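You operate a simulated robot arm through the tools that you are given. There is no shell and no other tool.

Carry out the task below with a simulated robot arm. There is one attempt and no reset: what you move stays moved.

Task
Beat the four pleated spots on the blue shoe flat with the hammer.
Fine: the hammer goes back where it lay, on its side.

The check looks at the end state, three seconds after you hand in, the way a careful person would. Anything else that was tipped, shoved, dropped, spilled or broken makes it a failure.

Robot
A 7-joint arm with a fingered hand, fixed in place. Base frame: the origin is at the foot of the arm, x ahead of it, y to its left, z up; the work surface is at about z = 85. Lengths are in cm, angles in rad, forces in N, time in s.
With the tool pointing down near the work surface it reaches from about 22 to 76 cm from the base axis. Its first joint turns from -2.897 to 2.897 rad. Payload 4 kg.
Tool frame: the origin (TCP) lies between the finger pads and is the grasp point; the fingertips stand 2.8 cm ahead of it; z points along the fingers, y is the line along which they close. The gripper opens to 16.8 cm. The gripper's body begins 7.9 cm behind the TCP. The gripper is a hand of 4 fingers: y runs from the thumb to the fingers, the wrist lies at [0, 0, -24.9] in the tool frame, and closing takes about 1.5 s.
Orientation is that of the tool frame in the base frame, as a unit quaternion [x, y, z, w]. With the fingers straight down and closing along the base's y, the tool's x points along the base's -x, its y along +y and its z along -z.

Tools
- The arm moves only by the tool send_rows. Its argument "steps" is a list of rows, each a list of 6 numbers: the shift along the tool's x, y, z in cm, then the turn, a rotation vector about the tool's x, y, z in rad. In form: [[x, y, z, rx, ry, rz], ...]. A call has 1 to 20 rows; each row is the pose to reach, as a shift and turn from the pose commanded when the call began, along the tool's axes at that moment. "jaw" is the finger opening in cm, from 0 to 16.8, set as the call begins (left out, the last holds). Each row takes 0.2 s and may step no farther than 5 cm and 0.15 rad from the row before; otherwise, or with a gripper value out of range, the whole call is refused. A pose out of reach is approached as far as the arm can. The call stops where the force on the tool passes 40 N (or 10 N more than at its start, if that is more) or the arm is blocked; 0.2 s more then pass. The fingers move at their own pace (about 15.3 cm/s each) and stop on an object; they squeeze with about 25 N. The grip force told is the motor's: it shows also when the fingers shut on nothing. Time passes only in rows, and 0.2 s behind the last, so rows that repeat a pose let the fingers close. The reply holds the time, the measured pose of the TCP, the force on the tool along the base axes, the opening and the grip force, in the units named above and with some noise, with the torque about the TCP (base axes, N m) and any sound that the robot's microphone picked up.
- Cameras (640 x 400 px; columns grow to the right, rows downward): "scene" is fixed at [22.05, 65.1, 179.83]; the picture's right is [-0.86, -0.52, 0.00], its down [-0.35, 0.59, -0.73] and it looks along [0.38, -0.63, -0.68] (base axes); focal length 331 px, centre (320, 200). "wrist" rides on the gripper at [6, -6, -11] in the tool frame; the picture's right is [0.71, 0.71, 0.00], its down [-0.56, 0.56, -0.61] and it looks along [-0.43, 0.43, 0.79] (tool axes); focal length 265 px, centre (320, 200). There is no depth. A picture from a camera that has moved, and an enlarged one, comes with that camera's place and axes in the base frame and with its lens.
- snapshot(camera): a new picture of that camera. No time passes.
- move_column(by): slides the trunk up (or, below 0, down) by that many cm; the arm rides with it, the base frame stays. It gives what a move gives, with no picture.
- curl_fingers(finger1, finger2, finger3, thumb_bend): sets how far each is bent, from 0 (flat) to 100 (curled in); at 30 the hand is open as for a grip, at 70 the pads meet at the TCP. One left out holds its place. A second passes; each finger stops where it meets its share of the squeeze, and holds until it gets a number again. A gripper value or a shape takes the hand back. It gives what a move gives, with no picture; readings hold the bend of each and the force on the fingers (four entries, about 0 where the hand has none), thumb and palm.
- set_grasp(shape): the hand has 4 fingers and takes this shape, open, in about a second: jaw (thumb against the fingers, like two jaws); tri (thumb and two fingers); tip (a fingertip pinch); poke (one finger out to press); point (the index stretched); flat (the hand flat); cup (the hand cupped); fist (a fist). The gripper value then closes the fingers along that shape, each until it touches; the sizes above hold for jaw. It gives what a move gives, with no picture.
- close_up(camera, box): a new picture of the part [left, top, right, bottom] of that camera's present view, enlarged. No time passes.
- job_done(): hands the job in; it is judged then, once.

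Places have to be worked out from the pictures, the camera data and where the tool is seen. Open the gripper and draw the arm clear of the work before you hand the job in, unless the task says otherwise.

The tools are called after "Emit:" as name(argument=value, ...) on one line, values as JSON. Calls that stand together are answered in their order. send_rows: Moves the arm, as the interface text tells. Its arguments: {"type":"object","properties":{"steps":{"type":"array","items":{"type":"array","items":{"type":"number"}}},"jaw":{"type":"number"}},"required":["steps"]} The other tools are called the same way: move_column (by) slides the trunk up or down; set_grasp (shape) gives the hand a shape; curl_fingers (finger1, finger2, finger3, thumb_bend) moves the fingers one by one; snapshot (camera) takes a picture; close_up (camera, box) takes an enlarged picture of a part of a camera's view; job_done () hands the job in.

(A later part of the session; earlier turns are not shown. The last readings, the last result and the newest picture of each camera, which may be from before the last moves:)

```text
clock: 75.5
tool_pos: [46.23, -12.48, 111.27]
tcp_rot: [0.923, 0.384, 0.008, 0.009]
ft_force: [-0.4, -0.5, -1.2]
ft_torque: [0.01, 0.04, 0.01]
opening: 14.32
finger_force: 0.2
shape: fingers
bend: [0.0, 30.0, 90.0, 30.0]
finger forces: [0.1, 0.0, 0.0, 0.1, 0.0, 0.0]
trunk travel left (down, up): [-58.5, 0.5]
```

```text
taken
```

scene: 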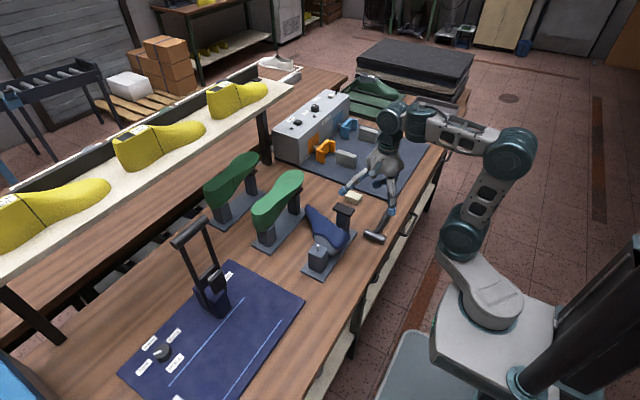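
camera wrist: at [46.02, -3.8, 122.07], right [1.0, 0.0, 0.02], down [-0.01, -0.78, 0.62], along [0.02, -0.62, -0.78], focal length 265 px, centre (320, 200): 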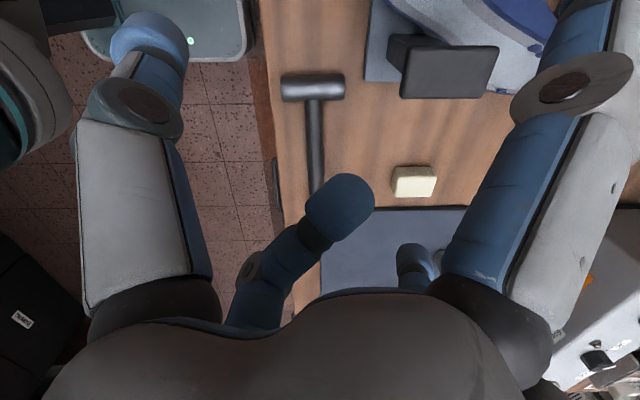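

Finger 1 is the +x digit, finger 2 the +y one, finger 3 the −x one. I splay fingers 1 and 3 flat, half-open thumb and finger 2, and move to a standby behind the heel with the hand pitched forward and yawed along the shoe.

Emit:
curl_fingers(finger1=0, finger2=42, finger3=0, thumb_bend=42)

Emit:
send_rows(steps=[[1.06, -1.29, 0.8, -0.0865, -0.0181, -0.0929], [2.12, -2.57, 1.6, -0.173, -0.0362, -0.1858], [3.18, -3.86, 2.4, -0.2595, -0.0543, -0.2787], [4.24, -5.15, 3.2, -0.346, -0.0724, -0.3716], [5.3, -6.44, 4, -0.4325, -0.0905, -0.4645], [6.36, -7.72, 4.8, -0.519, -0.1086, -0.5574], [7.42, -9.01, 5.6, -0.6055, -0.1267, -0.6503], [8.48, -10.3, 6.4, -0.692, -0.1448, -0.7432], [9.54, -11.6, 7.2, -0.7785, -0.1629, -0.8361], [10.6, -12.87, 8, -0.865, -0.181, -0.929], [10.6, -12.87, 8, -0.865, -0.181, -0.929]])

Emit:
snapshot(camera="wrist")

Emit:
snapshot(camera="scene")

```text
clock: 76.5
tool_pos: [46.37, -12.43, 111.35]
tcp_rot: [0.924, 0.383, 0.009, 0.009]
ft_force: [-1.1, -0.1, 0.6]
ft_torque: [0.03, -0.01, 0.04]
opening: 13.13
finger_force: 0.1
shape: fingers
bend: [0.0, 42.0, 0.0, 42.0]
finger forces: [0.0, 0.0, 0.0, 0.1, 0.0, 0.0]
trunk travel left (down, up): [-58.5, 0.5]
```

```text
clock: 78.9
tool_pos: [44.81, 4.15, 103.14]
tcp_rot: [0.571, 0.703, 0.081, 0.416]
ft_force: [0.9, -0.3, -0.8]
ft_torque: [0.01, 0.01, 0.04]
opening: 13.12
finger_force: 0.0
shape: fingers
bend: [0.0, 42.0, 0.0, 42.0]
finger forces: [0.1, 0.0, 0.0, 0.0, 0.0, 0.0]
trunk travel left (down, up): [-58.5, 0.5]
```

```text
taken
camera wrist: at [32.92, 11.38, 103.52], right [0.52, 0.85, 0.07], down [0.0, -0.07, 1.0], along [0.85, -0.52, -0.04], focal length 265 px, centre (320, 200)
```

wrist: 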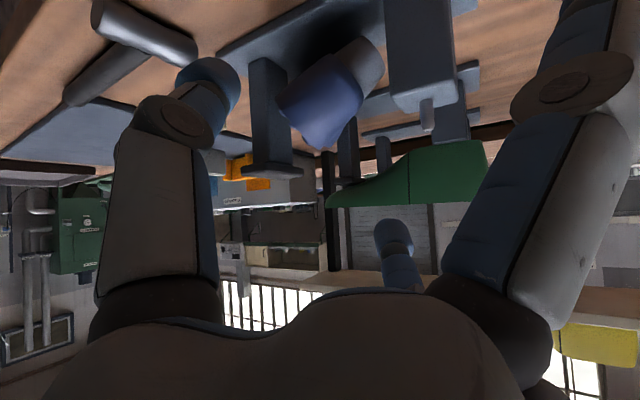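

```text
taken
```

scene: 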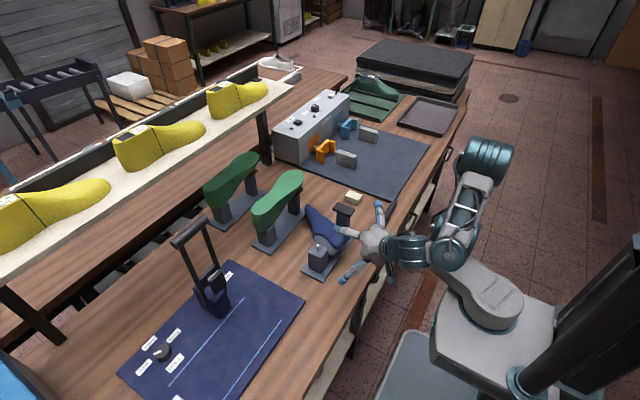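

Pose reached exactly, and the heel sits right on the hand's axis in the (upside-down) wrist view. I zoom to verify the heel's outline and its clearance to the posts.

Emit:
close_up(camera="wrist", box=[230, 20, 450, 190])

Emit:
close_up(camera="scene", box=[300, 180, 440, 300])

```text
2.35 times, centred on (340, 105) of wrist
camera zoom: at [32.92, 11.38, 103.52], right [0.52, 0.85, 0.07], down [0.0, -0.07, 1.0], along [0.85, -0.52, -0.04], focal length 624 px, centre (273, 424)
```

zoom: 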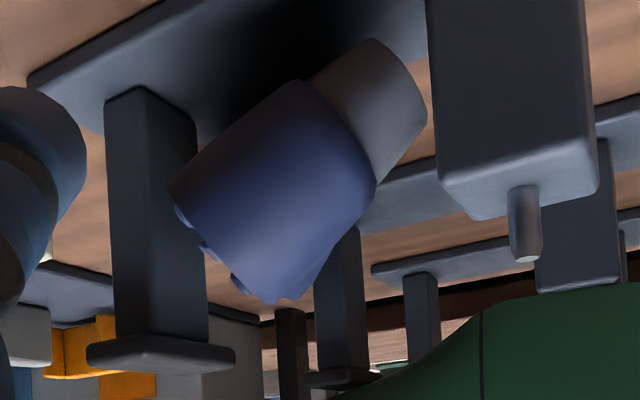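

```text
3.33 times, centred on (370, 240) of scene
camera zoom: at [22.05, 65.1, 179.83], right [-0.86, -0.52, 0.0], down [-0.35, 0.59, -0.73], along [0.38, -0.63, -0.68], focal length 1104 px, centre (153, 67)
```

zoom: 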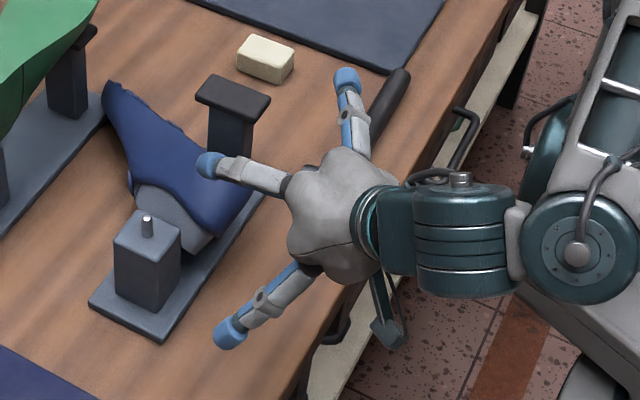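

The heel lies on the hand's axis, with its sides (about 5.7 cm apart) facing thumb and finger 2. I advance 13.5 cm along the tool axis in small steps.

Emit:
send_rows(steps=[[0, 0, 2.5, 0, 0, 0], [0, 0, 5, 0, 0, 0], [0, 0, 7.5, 0, 0, 0], [0, 0, 9.5, 0, 0, 0], [0, 0, 11, 0, 0, 0], [0, 0, 12.5, 0, 0, 0], [0, 0, 13.5, 0, 0, 0]])

Emit:
snapshot(camera="wrist")

Emit:
close_up(camera="scene", box=[300, 180, 420, 290])

```text
clock: 80.5
tool_pos: [54.03, -0.77, 94.45]
tcp_rot: [0.571, 0.704, 0.08, 0.416]
ft_force: [-4.4, -1.2, 3.3]
ft_torque: [0.34, 0.28, 0.52]
opening: 13.24
finger_force: 2.2
shape: fingers
bend: [0.0, 42.0, 0.0, 42.0]
finger forces: [4.4, 0.0, 0.1, 0.0, 0.0, 0.0]
trunk travel left (down, up): [-58.5, 0.5]
```

```text
taken
camera wrist: at [42.04, 6.44, 94.86], right [0.52, 0.85, 0.07], down [0.0, -0.08, 1.0], along [0.85, -0.52, -0.04], focal length 265 px, centre (320, 200)
```

wrist: 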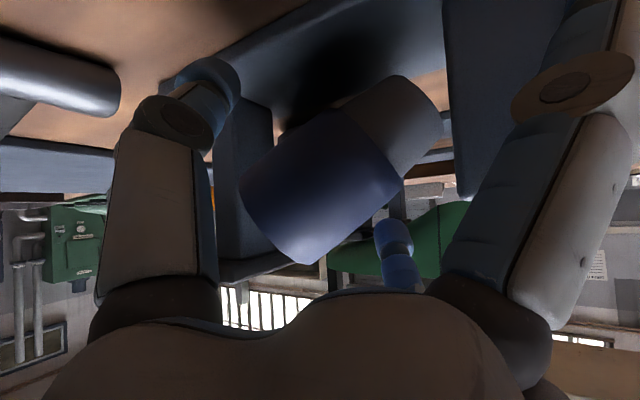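

```text
3.64 times, centred on (360, 235) of scene
camera zoom: at [22.05, 65.1, 179.83], right [-0.86, -0.52, 0.0], down [-0.35, 0.59, -0.73], along [0.38, -0.63, -0.68], focal length 1204 px, centre (174, 73)
```

zoom: 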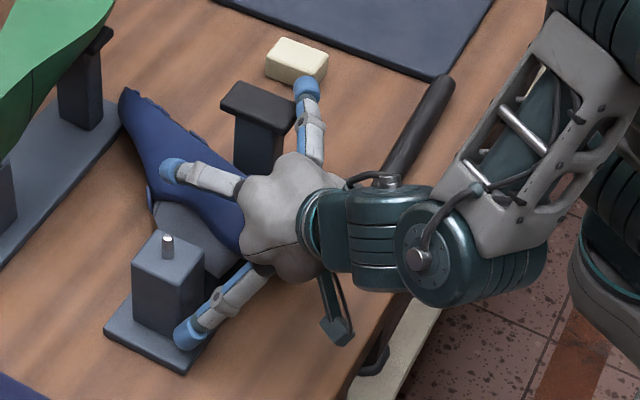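

The heel is now between thumb and finger 2; finger 1 only lightly touches the rear post (4 N). I close thumb and finger 2 on the heel's sides.

Emit:
curl_fingers(finger2=75, thumb_bend=75)

Emit:
snapshot(camera="wrist")

Emit:
close_up(camera="scene", box=[300, 180, 420, 290])

```text
clock: 81.5
tool_pos: [53.96, -0.95, 94.3]
tcp_rot: [0.572, 0.703, 0.078, 0.415]
ft_force: [-7.0, -8.1, -8.5]
ft_torque: [-0.4, 0.49, 0.53]
opening: 11.86
finger_force: 16.1
shape: fingers
bend: [0.0, 51.0, 0.0, 62.0]
finger forces: [3.8, 9.4, 0.0, 0.0, 19.3, 0.1]
trunk travel left (down, up): [-58.5, 0.5]
```

```text
taken
camera wrist: at [42.06, 6.23, 94.79], right [0.52, 0.85, 0.06], down [0.0, -0.07, 1.0], along [0.85, -0.52, -0.04], focal length 265 px, centre (320, 200)
```

wrist: 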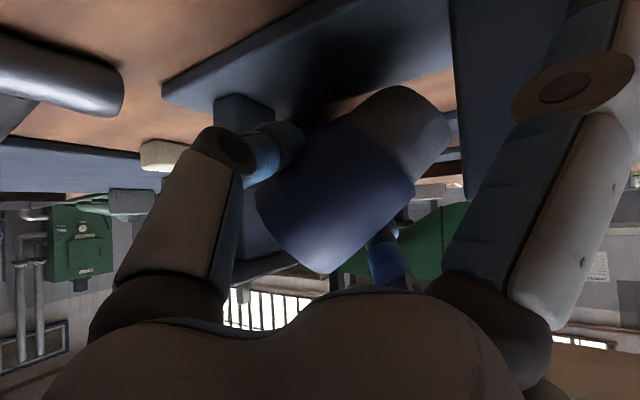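

```text
3.64 times, centred on (360, 235) of scene
camera zoom: at [22.05, 65.1, 179.83], right [-0.86, -0.52, 0.0], down [-0.35, 0.59, -0.73], along [0.38, -0.63, -0.68], focal length 1204 px, centre (174, 73)
```

zoom: 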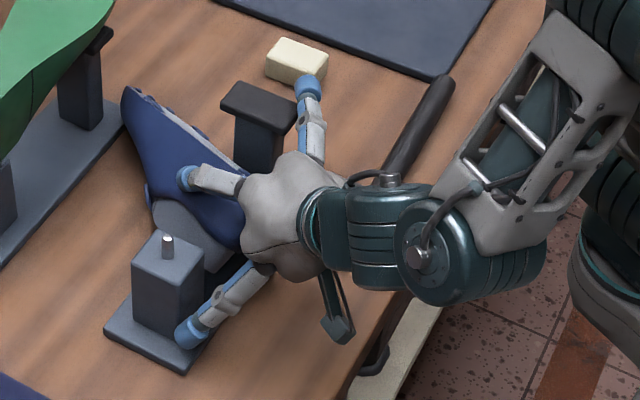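

Thumb (19 N) and finger 2 (9 N) hold the heel. I add finger 3 on the sole side for a third contact, then lift slowly 2 cm and see if the heel comes along.

Emit:
curl_fingers(finger3=70, finger2=80, thumb_bend=80)

Emit:
snapshot(camera="wrist")

Emit:
close_up(camera="scene", box=[300, 180, 420, 290])

```text
clock: 82.5
tool_pos: [53.96, -0.96, 94.54]
tcp_rot: [0.572, 0.702, 0.078, 0.416]
ft_force: [-7.7, -15.3, -1.1]
ft_torque: [-1.36, 0.38, 0.37]
opening: 11.75
finger_force: 20.2
shape: fingers
bend: [0.0, 51.0, 11.0, 63.0]
finger forces: [4.2, 9.1, 8.7, 0.1, 18.6, 0.0]
trunk travel left (down, up): [-58.5, 0.5]
```

```text
taken
camera wrist: at [42.05, 6.2, 94.87], right [0.52, 0.85, 0.06], down [0.0, -0.07, 1.0], along [0.85, -0.52, -0.04], focal length 265 px, centre (320, 200)
```

wrist: 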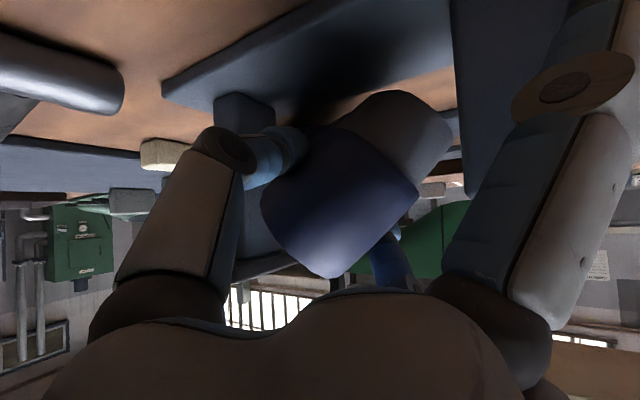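

```text
3.64 times, centred on (360, 235) of scene
camera zoom: at [22.05, 65.1, 179.83], right [-0.86, -0.52, 0.0], down [-0.35, 0.59, -0.73], along [0.38, -0.63, -0.68], focal length 1204 px, centre (174, 73)
```

zoom: 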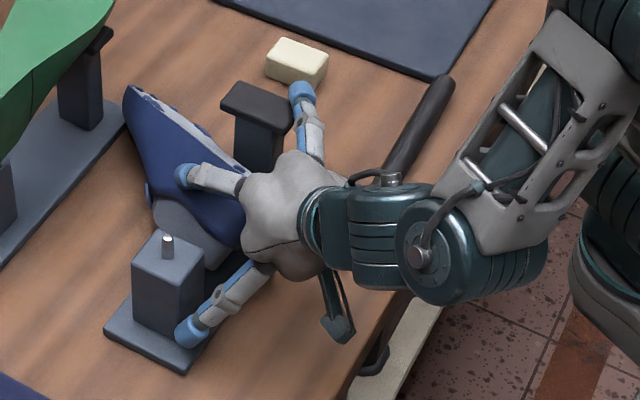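

Finger 3 met the front rest, not the sole, so I flatten it again, and lift slowly with thumb and finger 2.

Emit:
curl_fingers(finger3=0)

Emit:
send_rows(steps=[[-0.3, 0.35, -0.4, 0, 0, 0], [-0.6, 0.7, -0.8, 0, 0, 0], [-1.0, 1.17, -1.29, 0, 0, 0]])

Emit:
snapshot(camera="wrist")

Emit:
close_up(camera="scene", box=[300, 180, 420, 290])

```text
clock: 83.5
tool_pos: [53.88, -0.89, 94.5]
tcp_rot: [0.572, 0.703, 0.079, 0.415]
ft_force: [-8.8, -14.1, -5.6]
ft_torque: [-0.47, 0.47, 0.54]
opening: 11.7
finger_force: 16.0
shape: fingers
bend: [0.0, 50.0, 0.0, 63.0]
finger forces: [4.8, 8.6, 0.0, 0.1, 18.7, 0.1]
trunk travel left (down, up): [-58.5, 0.5]
```

```text
clock: 84.3
tool_pos: [54.04, -0.93, 96.32]
tcp_rot: [0.571, 0.704, 0.08, 0.415]
ft_force: [-4.0, -10.1, -16.2]
ft_torque: [-0.89, 0.87, 0.79]
opening: 11.68
finger_force: 17.5
shape: fingers
bend: [0.0, 50.0, 0.0, 63.0]
finger forces: [5.4, 10.8, 0.0, 0.0, 18.4, 0.0]
trunk travel left (down, up): [-58.5, 0.5]
```

```text
taken
camera wrist: at [42.08, 6.31, 96.77], right [0.52, 0.85, 0.06], down [0.0, -0.08, 1.0], along [0.85, -0.52, -0.04], focal length 265 px, centre (320, 200)
```

wrist: 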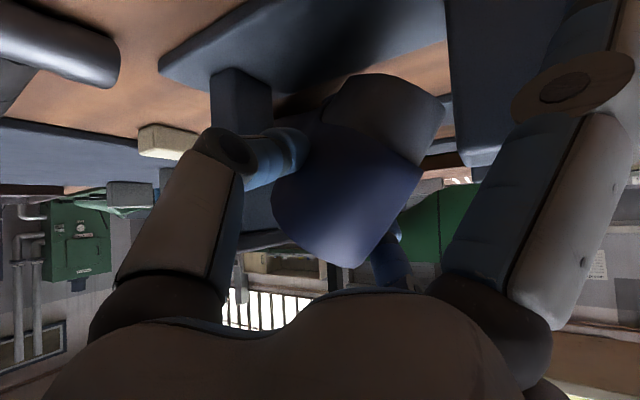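

```text
3.64 times, centred on (360, 235) of scene
camera zoom: at [22.05, 65.1, 179.83], right [-0.86, -0.52, 0.0], down [-0.35, 0.59, -0.73], along [0.38, -0.63, -0.68], focal length 1204 px, centre (174, 73)
```

zoom: 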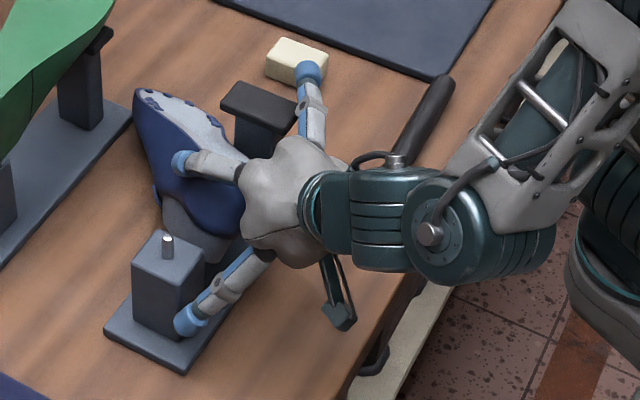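

The heel is coming up and the shoe is rolling sole-up by itself between the fingers — good. I keep lifting slowly.

Emit:
send_rows(steps=[[-0.4, 0.47, -0.51, 0, 0, 0], [-0.8, 0.94, -1.03, 0, 0, 0], [-1.2, 1.4, -1.54, 0, 0, 0]])

Emit:
snapshot(camera="wrist")

Emit:
close_up(camera="scene", box=[300, 180, 420, 290])

```text
clock: 85.1
tool_pos: [54.04, -0.58, 98.99]
tcp_rot: [0.571, 0.703, 0.082, 0.416]
ft_force: [-3.1, 3.2, -4.8]
ft_torque: [0.18, 0.37, 0.38]
opening: 11.6
finger_force: 16.4
shape: fingers
bend: [0.0, 48.0, 0.0, 65.0]
finger forces: [3.3, 13.5, 0.0, 0.0, 15.3, 0.0]
trunk travel left (down, up): [-58.5, 0.5]
```

```text
taken
camera wrist: at [42.14, 6.63, 99.39], right [0.52, 0.85, 0.07], down [-0.01, -0.08, 1.0], along [0.86, -0.51, -0.04], focal length 265 px, centre (320, 200)
```

wrist: 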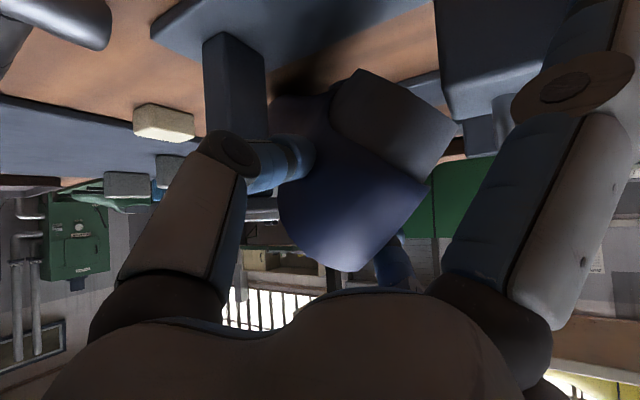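

```text
3.64 times, centred on (360, 235) of scene
camera zoom: at [22.05, 65.1, 179.83], right [-0.86, -0.52, 0.0], down [-0.35, 0.59, -0.73], along [0.38, -0.63, -0.68], focal length 1204 px, centre (174, 73)
```

zoom: 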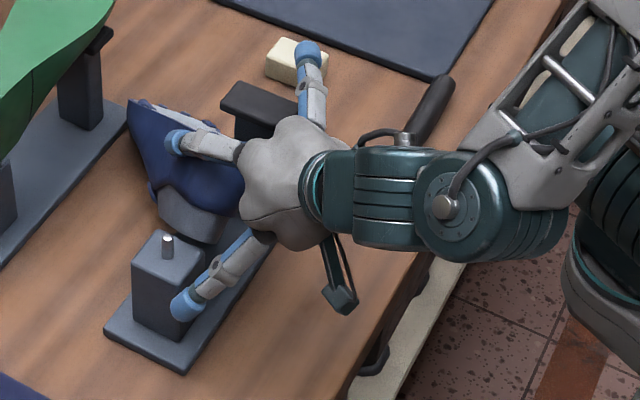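

The heel keeps rising in the pinch. I lift another 4 cm so it clears the posts.

Emit:
send_rows(steps=[[-0.5, 0.59, -0.64, 0, 0, 0], [-1, 1.17, -1.29, 0, 0, 0], [-1.5, 1.76, -1.93, 0, 0, 0], [-2, 2.34, -2.57, 0, 0, 0]])

Emit:
snapshot(camera="wrist")

Emit:
close_up(camera="scene", box=[300, 180, 420, 290])

```text
clock: 86.1
tool_pos: [53.93, -0.87, 102.78]
tcp_rot: [0.572, 0.703, 0.08, 0.416]
ft_force: [-0.6, -0.1, -5.4]
ft_torque: [0.04, 0.45, 0.01]
opening: 11.44
finger_force: 14.6
shape: fingers
bend: [0.0, 48.0, 0.0, 65.0]
finger forces: [0.0, 12.9, 0.1, 0.0, 16.2, 0.0]
trunk travel left (down, up): [-58.5, 0.5]
```

```text
taken
camera wrist: at [42.05, 6.31, 103.25], right [0.52, 0.85, 0.06], down [0.0, -0.07, 1.0], along [0.85, -0.52, -0.04], focal length 265 px, centre (320, 200)
```

wrist: 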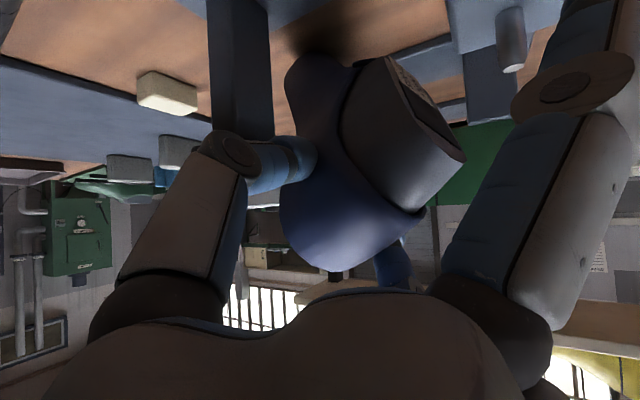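

```text
3.64 times, centred on (360, 235) of scene
camera zoom: at [22.05, 65.1, 179.83], right [-0.86, -0.52, 0.0], down [-0.35, 0.59, -0.73], along [0.38, -0.63, -0.68], focal length 1204 px, centre (174, 73)
```

zoom: 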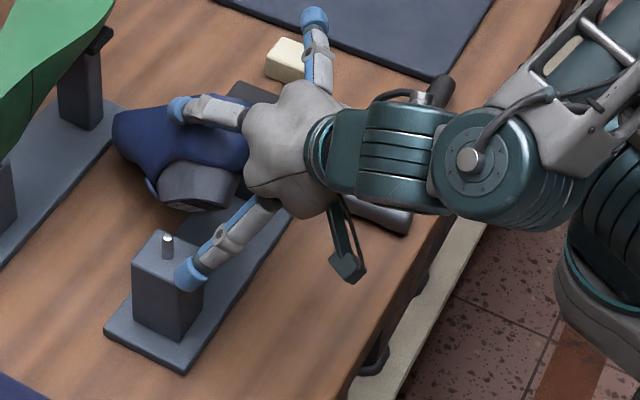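

The heel is well clear now and the pin hole in the cone's bottom is visible. I close fingers 1 and 3 as well so that all four digits hold the heel firmly.

Emit:
curl_fingers(finger1=80, finger3=80, finger2=85, thumb_bend=85)

Emit:
snapshot(camera="wrist")

Emit:
close_up(camera="scene", box=[300, 180, 420, 290])

```text
clock: 87.1
tool_pos: [54.05, -0.79, 102.77]
tcp_rot: [0.572, 0.703, 0.079, 0.415]
ft_force: [0.6, 0.5, -5.0]
ft_torque: [0.03, 0.16, 0.15]
opening: 5.61
finger_force: 21.7
shape: fingers
bend: [41.0, 43.0, 57.0, 75.0]
finger forces: [8.4, 15.2, 6.8, 0.1, 13.8, 0.1]
trunk travel left (down, up): [-58.5, 0.5]
```

```text
taken
camera wrist: at [42.04, 6.33, 103.24], right [0.52, 0.85, 0.07], down [0.0, -0.07, 1.0], along [0.85, -0.52, -0.04], focal length 265 px, centre (320, 200)
```

wrist: 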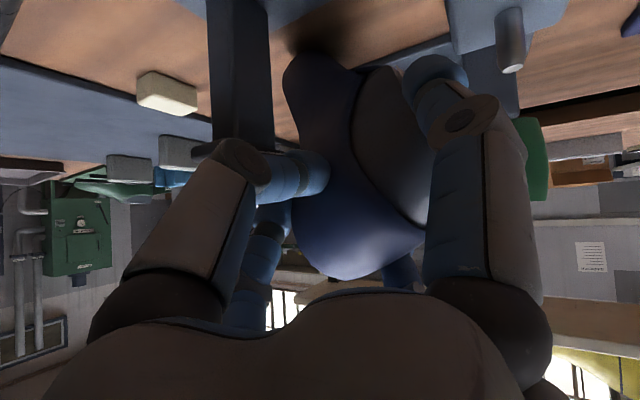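

```text
3.64 times, centred on (360, 235) of scene
camera zoom: at [22.05, 65.1, 179.83], right [-0.86, -0.52, 0.0], down [-0.35, 0.59, -0.73], along [0.38, -0.63, -0.68], focal length 1204 px, centre (174, 73)
```

zoom: 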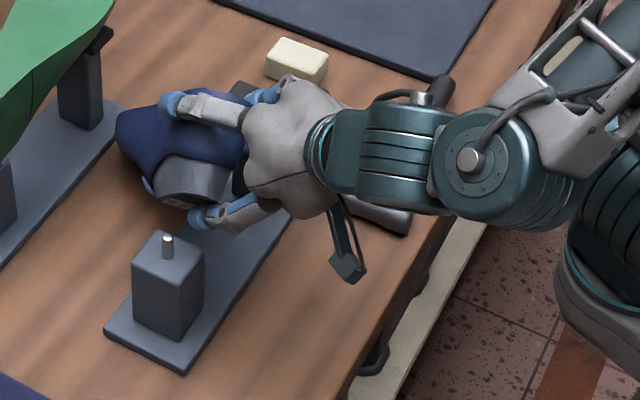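

All four digits now hold the heel (7–15 N each), weight about 5 N. I lift 6 cm more and pull back a little toward the robot.

Emit:
send_rows(steps=[[-0.74, 0.88, -0.96, 0, 0, 0], [-1.48, 1.76, -1.93, 0, 0, 0], [-2.22, 2.64, -2.89, 0, 0, 0], [-2.96, 3.52, -3.86, 0, 0, 0], [-2.96, 3.52, -3.86, 0, 0, 0]])

Emit:
snapshot(camera="wrist")

Emit:
snapshot(camera="scene")

```text
clock: 88.3
tool_pos: [53.83, -0.94, 108.82]
tcp_rot: [0.571, 0.703, 0.08, 0.416]
ft_force: [0.8, -0.1, -7.0]
ft_torque: [0.13, 0.57, -0.01]
opening: 5.62
finger_force: 22.4
shape: fingers
bend: [41.0, 43.0, 57.0, 75.0]
finger forces: [8.6, 13.9, 6.9, 0.0, 15.1, 0.0]
trunk travel left (down, up): [-58.5, 0.5]
```

```text
taken
camera wrist: at [41.97, 6.21, 109.21], right [0.52, 0.85, 0.06], down [0.0, -0.07, 1.0], along [0.85, -0.52, -0.04], focal length 265 px, centre (320, 200)
```

wrist: 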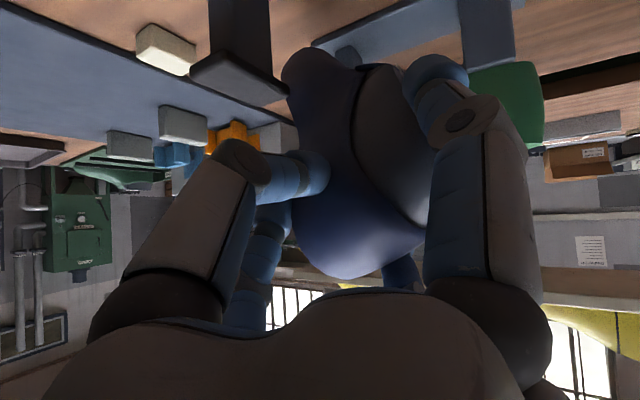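

```text
taken
```

scene: 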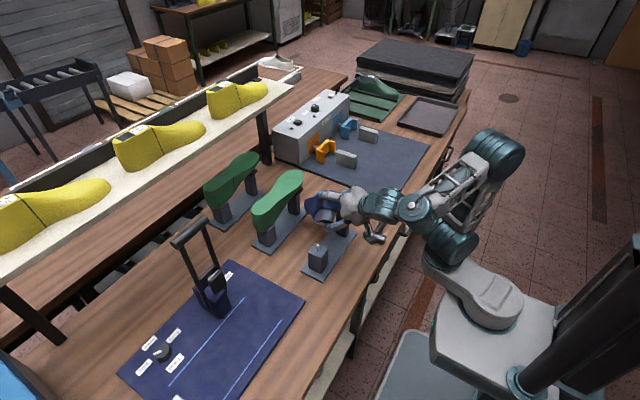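

The whole shoe is now carried by the hand (about 7 N). I look closely to determine its attitude in the grip.

Emit:
close_up(camera="wrist", box=[240, 20, 480, 300])

Emit:
close_up(camera="scene", box=[290, 170, 390, 260])

```text
1.43 times, centred on (360, 160) of wrist
camera zoom: at [41.97, 6.21, 109.21], right [0.52, 0.85, 0.06], down [0.0, -0.07, 1.0], along [0.85, -0.52, -0.04], focal length 379 px, centre (263, 257)
```

zoom: 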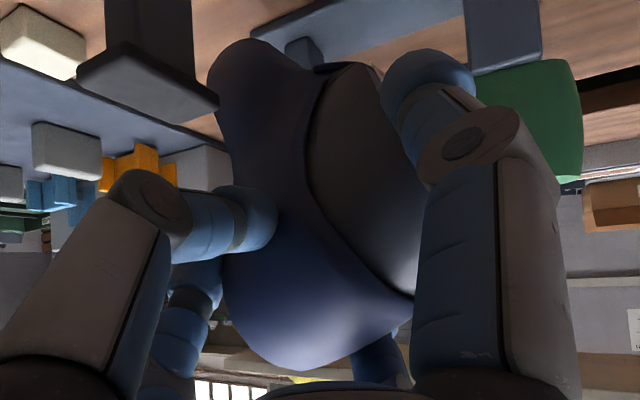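

```text
4.44 times, centred on (340, 215) of scene
camera zoom: at [22.05, 65.1, 179.83], right [-0.86, -0.52, 0.0], down [-0.35, 0.59, -0.73], along [0.38, -0.63, -0.68], focal length 1472 px, centre (231, 133)
```

zoom: 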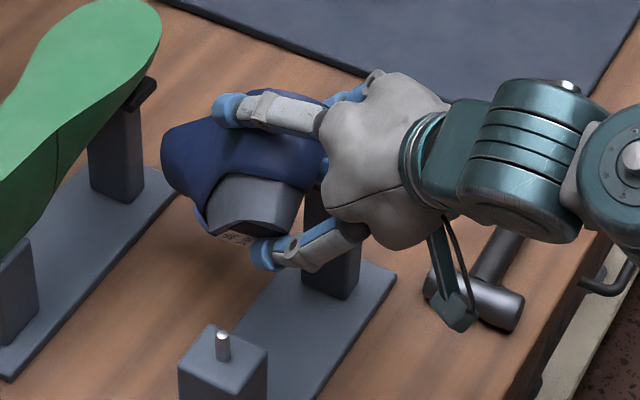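

Attitude: toe points along the hand's axis, sole faces −y, cone toward finger 1. I raise the shoe and draw it back over the free bench, then roll the hand about 100° so that the sole faces up with the toe pointing away from the robot.

Emit:
send_rows(steps=[[-1.48, 1.76, -1.93, 0, 0, 0], [-2.96, 3.51, -3.86, 0, 0, 0], [-4.44, 5.27, -5.79, 0, 0, 0], [-5.92, 7.03, -7.72, 0, 0, 0], [-3.5, 6.5, -10.1, 0, 0, 0], [-1.0, 5.9, -12.5, 0, 0, 0], [1.4, 5.4, -14.8, 0, 0, 0], [3.9, 4.9, -17.2, 0, 0, 0], [6.3, 4.3, -19.6, 0, 0, 0], [6.3, 4.3, -19.6, 0, 0, 0]])

Emit:
snapshot(camera="scene")

```text
clock: 90.5
tool_pos: [44.03, 13.24, 120.79]
tcp_rot: [0.571, 0.703, 0.079, 0.416]
ft_force: [0.2, -0.9, -6.4]
ft_torque: [0.17, 0.57, 0.04]
opening: 5.63
finger_force: 22.1
shape: fingers
bend: [41.0, 43.0, 57.0, 76.0]
finger forces: [8.3, 14.3, 7.1, 0.0, 14.8, 0.0]
trunk travel left (down, up): [-58.5, 0.5]
```

```text
taken
```

scene: 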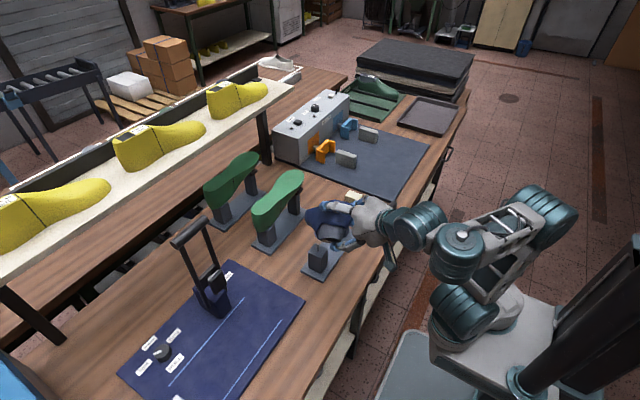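

The shoe came along safely. Now the roll that turns its sole up.

Emit:
send_rows(steps=[[0, 0, 0, -0.0348, 0.0063, -0.1405], [0, 0, 0, -0.0695, 0.0125, -0.281], [0, 0, 0, -0.1043, 0.0188, -0.4215], [0, 0, 0, -0.139, 0.025, -0.562], [0, 0, 0, -0.1738, 0.0313, -0.7025], [0, 0, 0, -0.2085, 0.0375, -0.843], [0, 0, 0, -0.2433, 0.0438, -0.9835], [0, 0, 0, -0.278, 0.05, -1.124], [0, 0, 0, -0.3128, 0.0563, -1.2645], [0, 0, 0, -0.3475, 0.0625, -1.405], [0, 0, 0, -0.3823, 0.0688, -1.5455], [0, 0, 0, -0.417, 0.075, -1.686], [0, 0, 0, -0.417, 0.075, -1.686]])

Emit:
snapshot(camera="scene")

Emit:
snapshot(camera="wrist")

Emit:
close_up(camera="scene", box=[280, 170, 420, 290])

```text
clock: 93.3
tool_pos: [43.75, 13.12, 120.8]
tcp_rot: [-0.232, 0.876, -0.109, 0.408]
ft_force: [0.2, 0.0, -7.5]
ft_torque: [-0.05, 0.35, 0.01]
opening: 5.65
finger_force: 15.7
shape: fingers
bend: [41.0, 43.0, 64.0, 77.0]
finger forces: [6.2, 12.5, 0.2, 0.1, 11.8, 0.1]
trunk travel left (down, up): [-58.5, 0.5]
```

```text
taken
```

scene: 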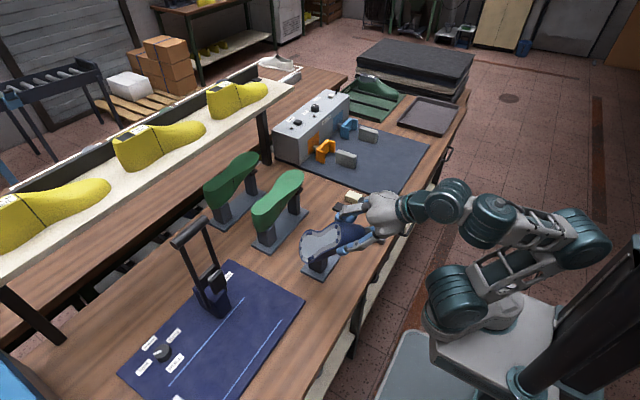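

```text
taken
camera wrist: at [33.9, 4.93, 126.0], right [-0.62, 0.26, -0.74], down [-0.34, 0.76, 0.55], along [0.71, 0.59, -0.38], focal length 265 px, centre (320, 200)
```

wrist: 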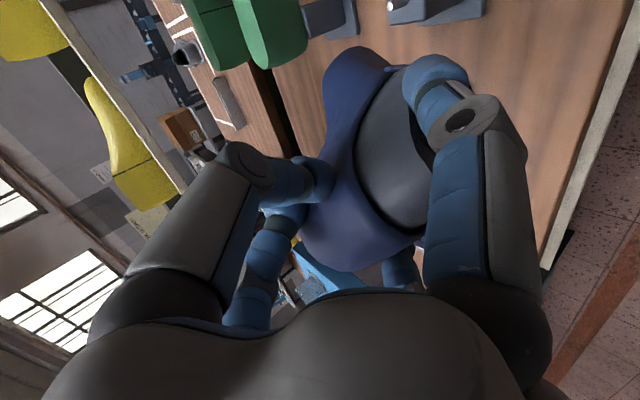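

```text
3.33 times, centred on (350, 230) of scene
camera zoom: at [22.05, 65.1, 179.83], right [-0.86, -0.52, 0.0], down [-0.35, 0.59, -0.73], along [0.38, -0.63, -0.68], focal length 1104 px, centre (220, 100)
```

zoom: 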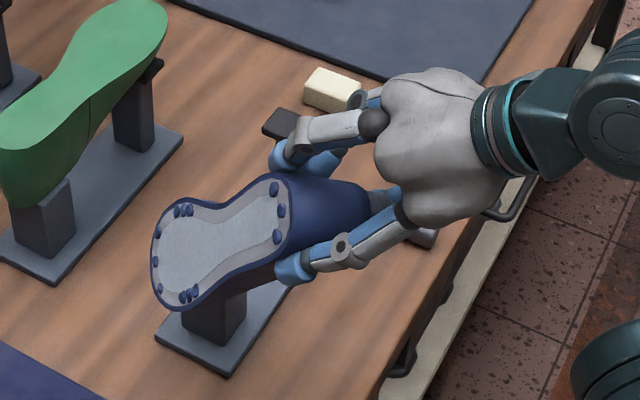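

The sole now faces up and toward the camera. I zoom in to measure the shoe's exact pose from its pleats.

Emit:
close_up(camera="scene", box=[295, 210, 355, 270])

```text
6.67 times, centred on (325, 240) of scene
camera zoom: at [22.05, 65.1, 179.83], right [-0.86, -0.52, 0.0], down [-0.35, 0.59, -0.73], along [0.38, -0.63, -0.68], focal length 2208 px, centre (287, -67)
```

zoom: 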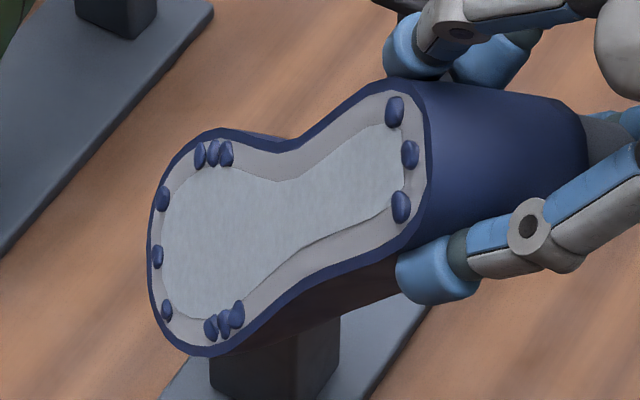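

The shoe hangs with its toe down, held by thumb and finger 2 on its sides. I now rotate the hand to point straight down with the sole side facing −y, so that I can touch the toe to the bench and lay the shoe back onto its cone, toe toward −y.

Emit:
send_rows(steps=[[0, 0, 0, 0.0347, 0.0601, 0.1289], [0, 0, 0, 0.0695, 0.1203, 0.2577], [0, 0, 0, 0.1042, 0.1804, 0.3866], [0, 0, 0, 0.1389, 0.2405, 0.5155], [0, 0, 0, 0.1737, 0.3007, 0.6443], [0, 0, 0, 0.2084, 0.3608, 0.7732], [0, 0, 0, 0.2431, 0.4209, 0.9021], [0, 0, 0, 0.2779, 0.4811, 1.0309], [0, 0, 0, 0.3126, 0.5412, 1.1598], [0, 0, 0, 0.3473, 0.6013, 1.2887], [0, 0, 0, 0.3821, 0.6615, 1.4175], [0, 0, 0, 0.4168, 0.7216, 1.5464], [0, 0, 0, 0.4515, 0.7817, 1.6753], [0, 0, 0, 0.4863, 0.8419, 1.8041], [0, 0, 0, 0.521, 0.902, 1.933], [0, 0, 0, 0.521, 0.902, 1.933]])

Emit:
snapshot(camera="scene")

Emit:
snapshot(camera="wrist")

```text
clock: 96.7
tool_pos: [43.9, 13.04, 120.71]
tcp_rot: [0.709, 0.706, 0.001, -0.001]
ft_force: [-0.1, 0.5, 0.1]
ft_torque: [0.02, -0.04, -0.02]
opening: 4.54
finger_force: 0.0
shape: fingers
bend: [48.0, 53.0, 64.0, 85.0]
finger forces: [0.1, 0.1, 0.1, 0.0, 0.0, 0.0]
out of reach, approached as far as the arm can: row 10, 11, 12, 13, 14
trunk travel left (down, up): [-58.5, 0.5]
```

```text
taken
```

scene: 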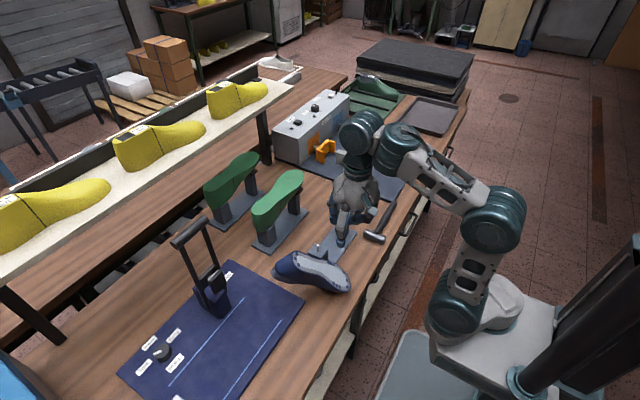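

```text
taken
camera wrist: at [37.79, 19.11, 131.64], right [0.71, 0.7, 0.0], down [0.55, -0.56, 0.61], along [0.43, -0.44, -0.79], focal length 265 px, centre (320, 200)
```

wrist: 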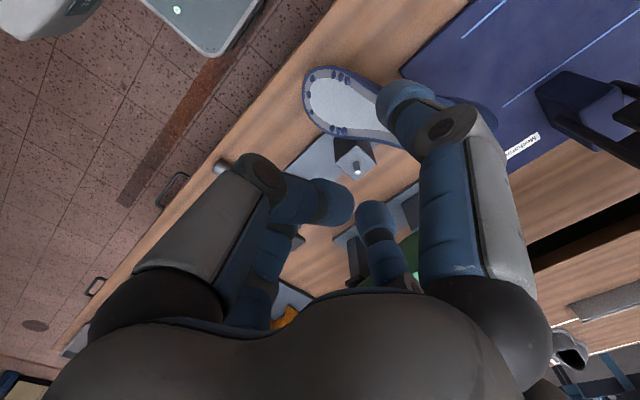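

The shoe slipped out during the turn, but it landed on the open bench to the left of the stand. I zoom to see how it lies.

Emit:
close_up(camera="scene", box=[255, 225, 375, 315])

Emit:
close_up(camera="wrist", box=[280, 40, 520, 200])

```text
4.44 times, centred on (315, 270) of scene
camera zoom: at [22.05, 65.1, 179.83], right [-0.86, -0.52, 0.0], down [-0.35, 0.59, -0.73], along [0.38, -0.63, -0.68], focal length 1472 px, centre (342, -111)
```

zoom: 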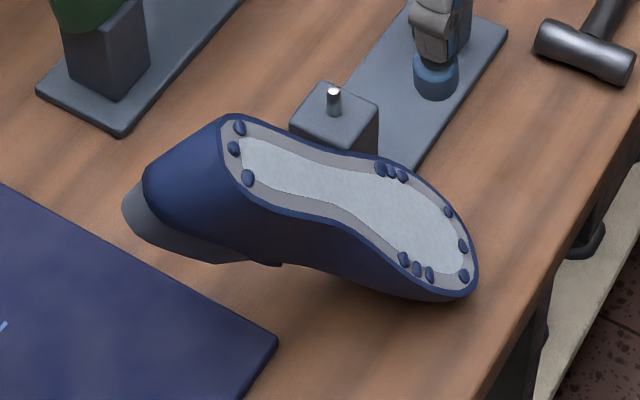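

```text
2.50 times, centred on (400, 120) of wrist
camera zoom: at [37.79, 19.11, 131.64], right [0.71, 0.7, 0.0], down [0.55, -0.56, 0.61], along [0.43, -0.44, -0.79], focal length 664 px, centre (120, 400)
```

zoom: 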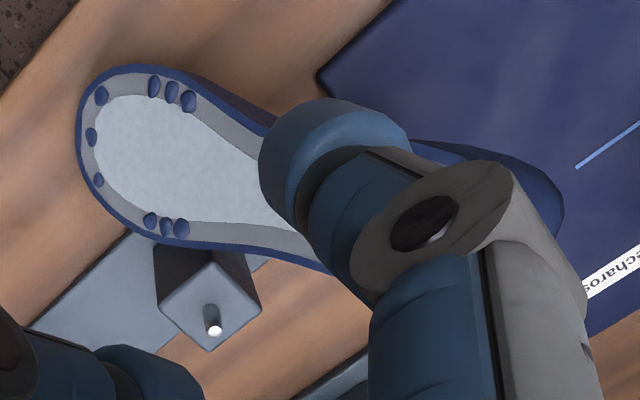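

Working out the pleats shows the heel still high — the shoe may still be moving. I let a moment pass with the hand still and look again.

Emit:
send_rows(steps=[[0, 0, 0, 0, 0, 0], [0, 0, 0, 0, 0, 0], [0, 0, 0, 0, 0, 0]])

Emit:
close_up(camera="scene", box=[240, 200, 400, 340])

Emit:
snapshot(camera="wrist")

```text
clock: 97.5
tool_pos: [43.8, 13.25, 120.73]
tcp_rot: [0.708, 0.706, 0.001, 0.0]
ft_force: [-0.3, -0.5, 0.8]
ft_torque: [0.0, 0.0, -0.01]
opening: 4.57
finger_force: 0.0
shape: fingers
bend: [48.0, 53.0, 64.0, 85.0]
finger forces: [0.1, 0.0, 0.0, 0.0, 0.0, 0.1]
trunk travel left (down, up): [-58.5, 0.5]
```

```text
2.86 times, centred on (320, 270) of scene
camera zoom: at [22.05, 65.1, 179.83], right [-0.86, -0.52, 0.0], down [-0.35, 0.59, -0.73], along [0.38, -0.63, -0.68], focal length 946 px, centre (320, 0)
```

zoom: 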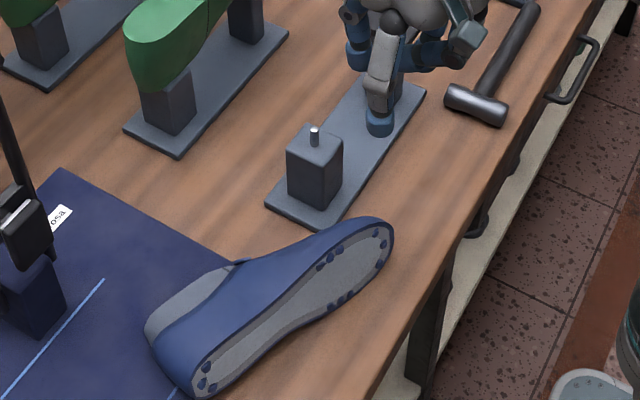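

```text
taken
camera wrist: at [37.7, 19.21, 131.61], right [0.71, 0.71, 0.0], down [0.56, -0.56, 0.61], along [0.43, -0.43, -0.79], focal length 265 px, centre (320, 200)
```

wrist: 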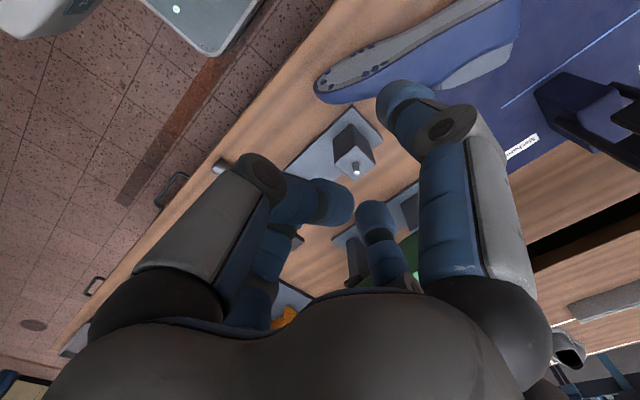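

The shoe has come to rest lying on its side at the front of the bench, toe toward −y and the sole facing the robot. I zoom to measure it.

Emit:
close_up(camera="scene", box=[270, 265, 350, 345])

Emit:
close_up(camera="wrist", box=[300, 0, 540, 130])

```text
5.00 times, centred on (310, 305) of scene
camera zoom: at [22.05, 65.1, 179.83], right [-0.86, -0.52, 0.0], down [-0.35, 0.59, -0.73], along [0.38, -0.63, -0.68], focal length 1656 px, centre (370, -325)
```

zoom: 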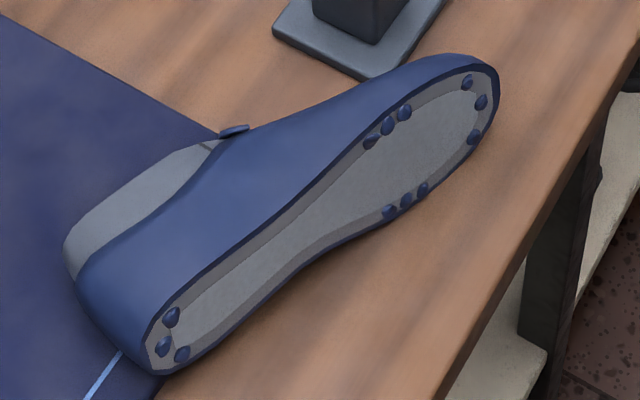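

```text
2.67 times, centred on (420, 65) of wrist
camera zoom: at [37.7, 19.21, 131.61], right [0.71, 0.71, 0.0], down [0.56, -0.56, 0.61], along [0.43, -0.43, -0.79], focal length 708 px, centre (53, 560)
```

zoom: 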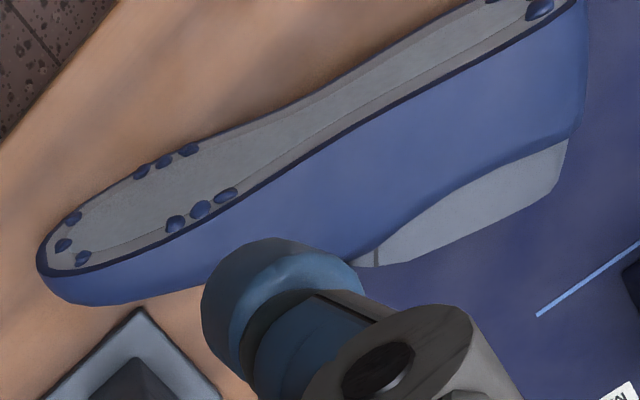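

The shoe lies on its right side at the front-left, toe toward −y, sole facing the robot: heel pleats at about (53, 35.4, 90), toe at (45.4, 12.5, 90). I open the hand wide and go above its middle, rolled so that two digits will come down on the sole side and two on the cone side.

Emit:
curl_fingers(finger1=15, finger2=15, finger3=15, thumb_bend=15)

Emit:
send_rows(steps=[[0.9, 0.8, 0.6, 0, 0, -0.1454], [1.8, 1.6, 1.2, 0, 0, -0.2907], [2.7, 2.3, 1.9, 0, 0, -0.4361], [3.6, 3.1, 2.5, 0, 0, -0.5814], [4.5, 3.9, 3.1, 0, 0, -0.7268], [5.4, 4.7, 3.7, 0, 0, -0.8721], [6.3, 5.4, 4.3, 0, 0, -1.0175], [7.3, 6.2, 5, 0, 0, -1.1629], [8.2, 7, 5.6, 0, 0, -1.3082], [9.1, 7.8, 6.2, 0, 0, -1.4536], [10, 8.6, 6.8, 0, 0, -1.5989], [10.9, 9.3, 7.5, 0, 0, -1.7443], [11.8, 10.1, 8.1, 0, 0, -1.8896], [12.7, 10.9, 8.7, 0, 0, -2.035], [12.7, 10.9, 8.7, 0, 0, -2.035]])

Emit:
snapshot(camera="wrist")

Emit:
snapshot(camera="scene")

```text
clock: 98.5
tool_pos: [43.77, 13.26, 120.86]
tcp_rot: [0.708, 0.707, 0.002, 0.0]
ft_force: [0.1, -0.8, -0.3]
ft_torque: [0.01, -0.01, -0.02]
opening: 14.38
finger_force: 0.1
shape: fingers
bend: [15.0, 15.0, 15.0, 15.0]
finger forces: [0.1, 0.1, 0.0, 0.0, 0.0, 0.1]
trunk travel left (down, up): [-58.5, 0.5]
```

```text
clock: 101.7
tool_pos: [54.72, 25.9, 112.1]
tcp_rot: [-0.229, 0.973, 0.0, 0.0]
ft_force: [0.1, 0.3, 1.2]
ft_torque: [0.02, 0.02, -0.01]
opening: 14.39
finger_force: 0.0
shape: fingers
bend: [15.0, 15.0, 15.0, 15.0]
finger forces: [0.0, 0.1, 0.0, 0.1, 0.0, 0.0]
trunk travel left (down, up): [-58.5, 0.5]
```

```text
taken
camera wrist: at [51.94, 17.7, 123.03], right [-0.95, 0.32, 0.0], down [0.25, 0.75, 0.62], along [0.2, 0.58, -0.79], focal length 265 px, centre (320, 200)
```

wrist: 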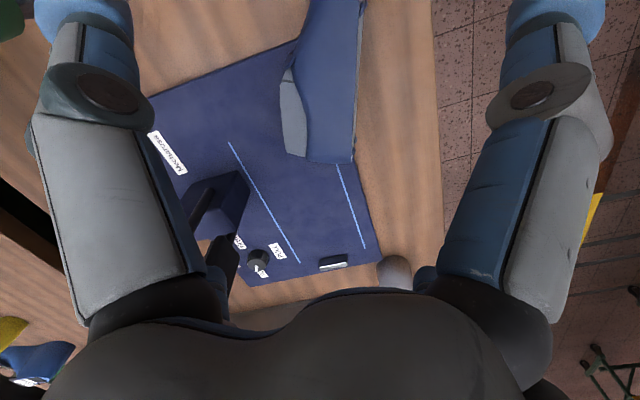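

```text
taken
```

scene: 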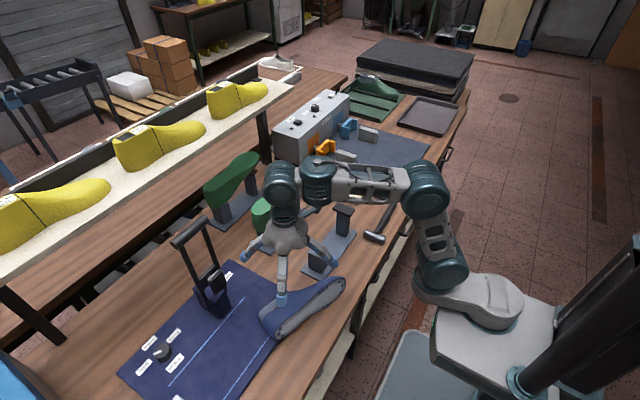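

The hand's axis falls right on the middle of the shoe. I descend to about z=96 and check the digits' clearance before going on.

Emit:
send_rows(steps=[[0, 0, 4, 0, 0, 0], [0, 0, 8, 0, 0, 0], [0, 0, 12, 0, 0, 0], [0, 0, 15, 0, 0, 0], [0, 0, 16, 0, 0, 0]])

Emit:
snapshot(camera="wrist")

Emit:
close_up(camera="scene", box=[230, 210, 370, 350])

```text
clock: 102.9
tool_pos: [54.88, 25.8, 96.2]
tcp_rot: [-0.229, 0.973, 0.0, 0.001]
ft_force: [0.1, 0.8, -0.1]
ft_torque: [0.01, 0.02, 0.01]
opening: 14.42
finger_force: 0.1
shape: fingers
bend: [15.0, 15.0, 15.0, 15.0]
finger forces: [0.0, 0.0, 0.0, 0.0, 0.0, 0.1]
trunk travel left (down, up): [-58.5, 0.5]
```

```text
taken
camera wrist: at [52.03, 17.72, 107.0], right [-0.95, 0.32, 0.0], down [0.25, 0.75, 0.62], along [0.2, 0.58, -0.79], focal length 265 px, centre (320, 200)
```

wrist: 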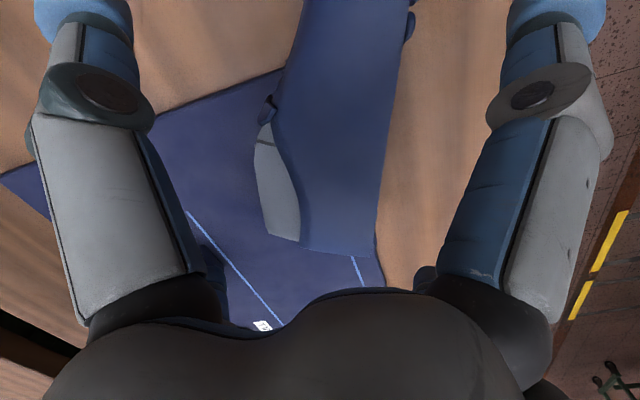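

```text
2.86 times, centred on (300, 280) of scene
camera zoom: at [22.05, 65.1, 179.83], right [-0.86, -0.52, 0.0], down [-0.35, 0.59, -0.73], along [0.38, -0.63, -0.68], focal length 946 px, centre (377, -29)
```

zoom: 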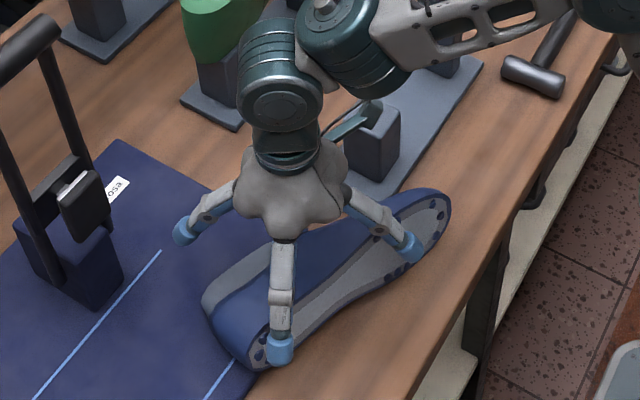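

Clearances look right: two digits in front of the sole, two behind the cone side. I descend the rest to z≈89.

Emit:
send_rows(steps=[[0, 0, 2, 0, 0, 0], [0, 0, 4, 0, 0, 0], [0, 0, 6, 0, 0, 0], [0, 0, 7.2, 0, 0, 0], [0, 0, 7.2, 0, 0, 0]])

Emit:
snapshot(camera="wrist")

Emit:
close_up(camera="scene", box=[230, 210, 370, 350])

```text
clock: 104.1
tool_pos: [54.68, 25.83, 88.9]
tcp_rot: [-0.228, 0.974, 0.0, 0.001]
ft_force: [-1.1, -0.4, 0.1]
ft_torque: [-0.02, -0.01, -0.02]
opening: 14.4
finger_force: 0.0
shape: fingers
bend: [15.0, 15.0, 15.0, 15.0]
finger forces: [0.0, 0.0, 0.0, 0.1, 0.1, 0.1]
trunk travel left (down, up): [-58.5, 0.5]
```

```text
taken
camera wrist: at [51.96, 17.74, 99.75], right [-0.95, 0.32, 0.0], down [0.25, 0.75, 0.62], along [0.2, 0.58, -0.79], focal length 265 px, centre (320, 200)
```

wrist: 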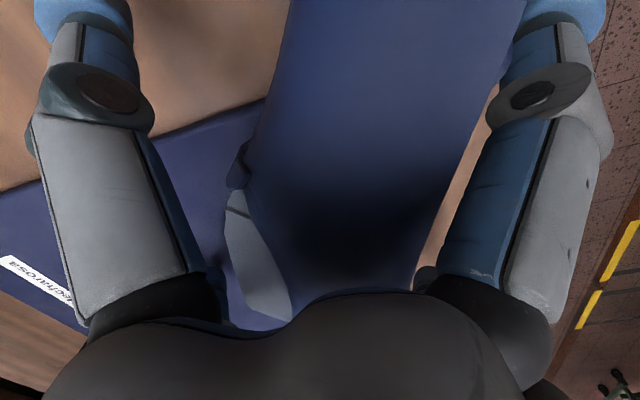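

```text
2.86 times, centred on (300, 280) of scene
camera zoom: at [22.05, 65.1, 179.83], right [-0.86, -0.52, 0.0], down [-0.35, 0.59, -0.73], along [0.38, -0.63, -0.68], focal length 946 px, centre (377, -29)
```

zoom: 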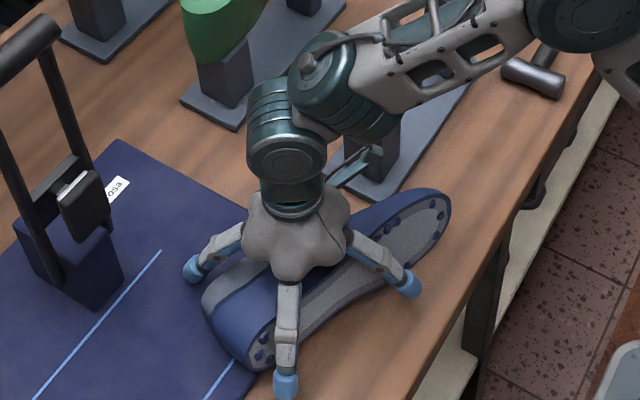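

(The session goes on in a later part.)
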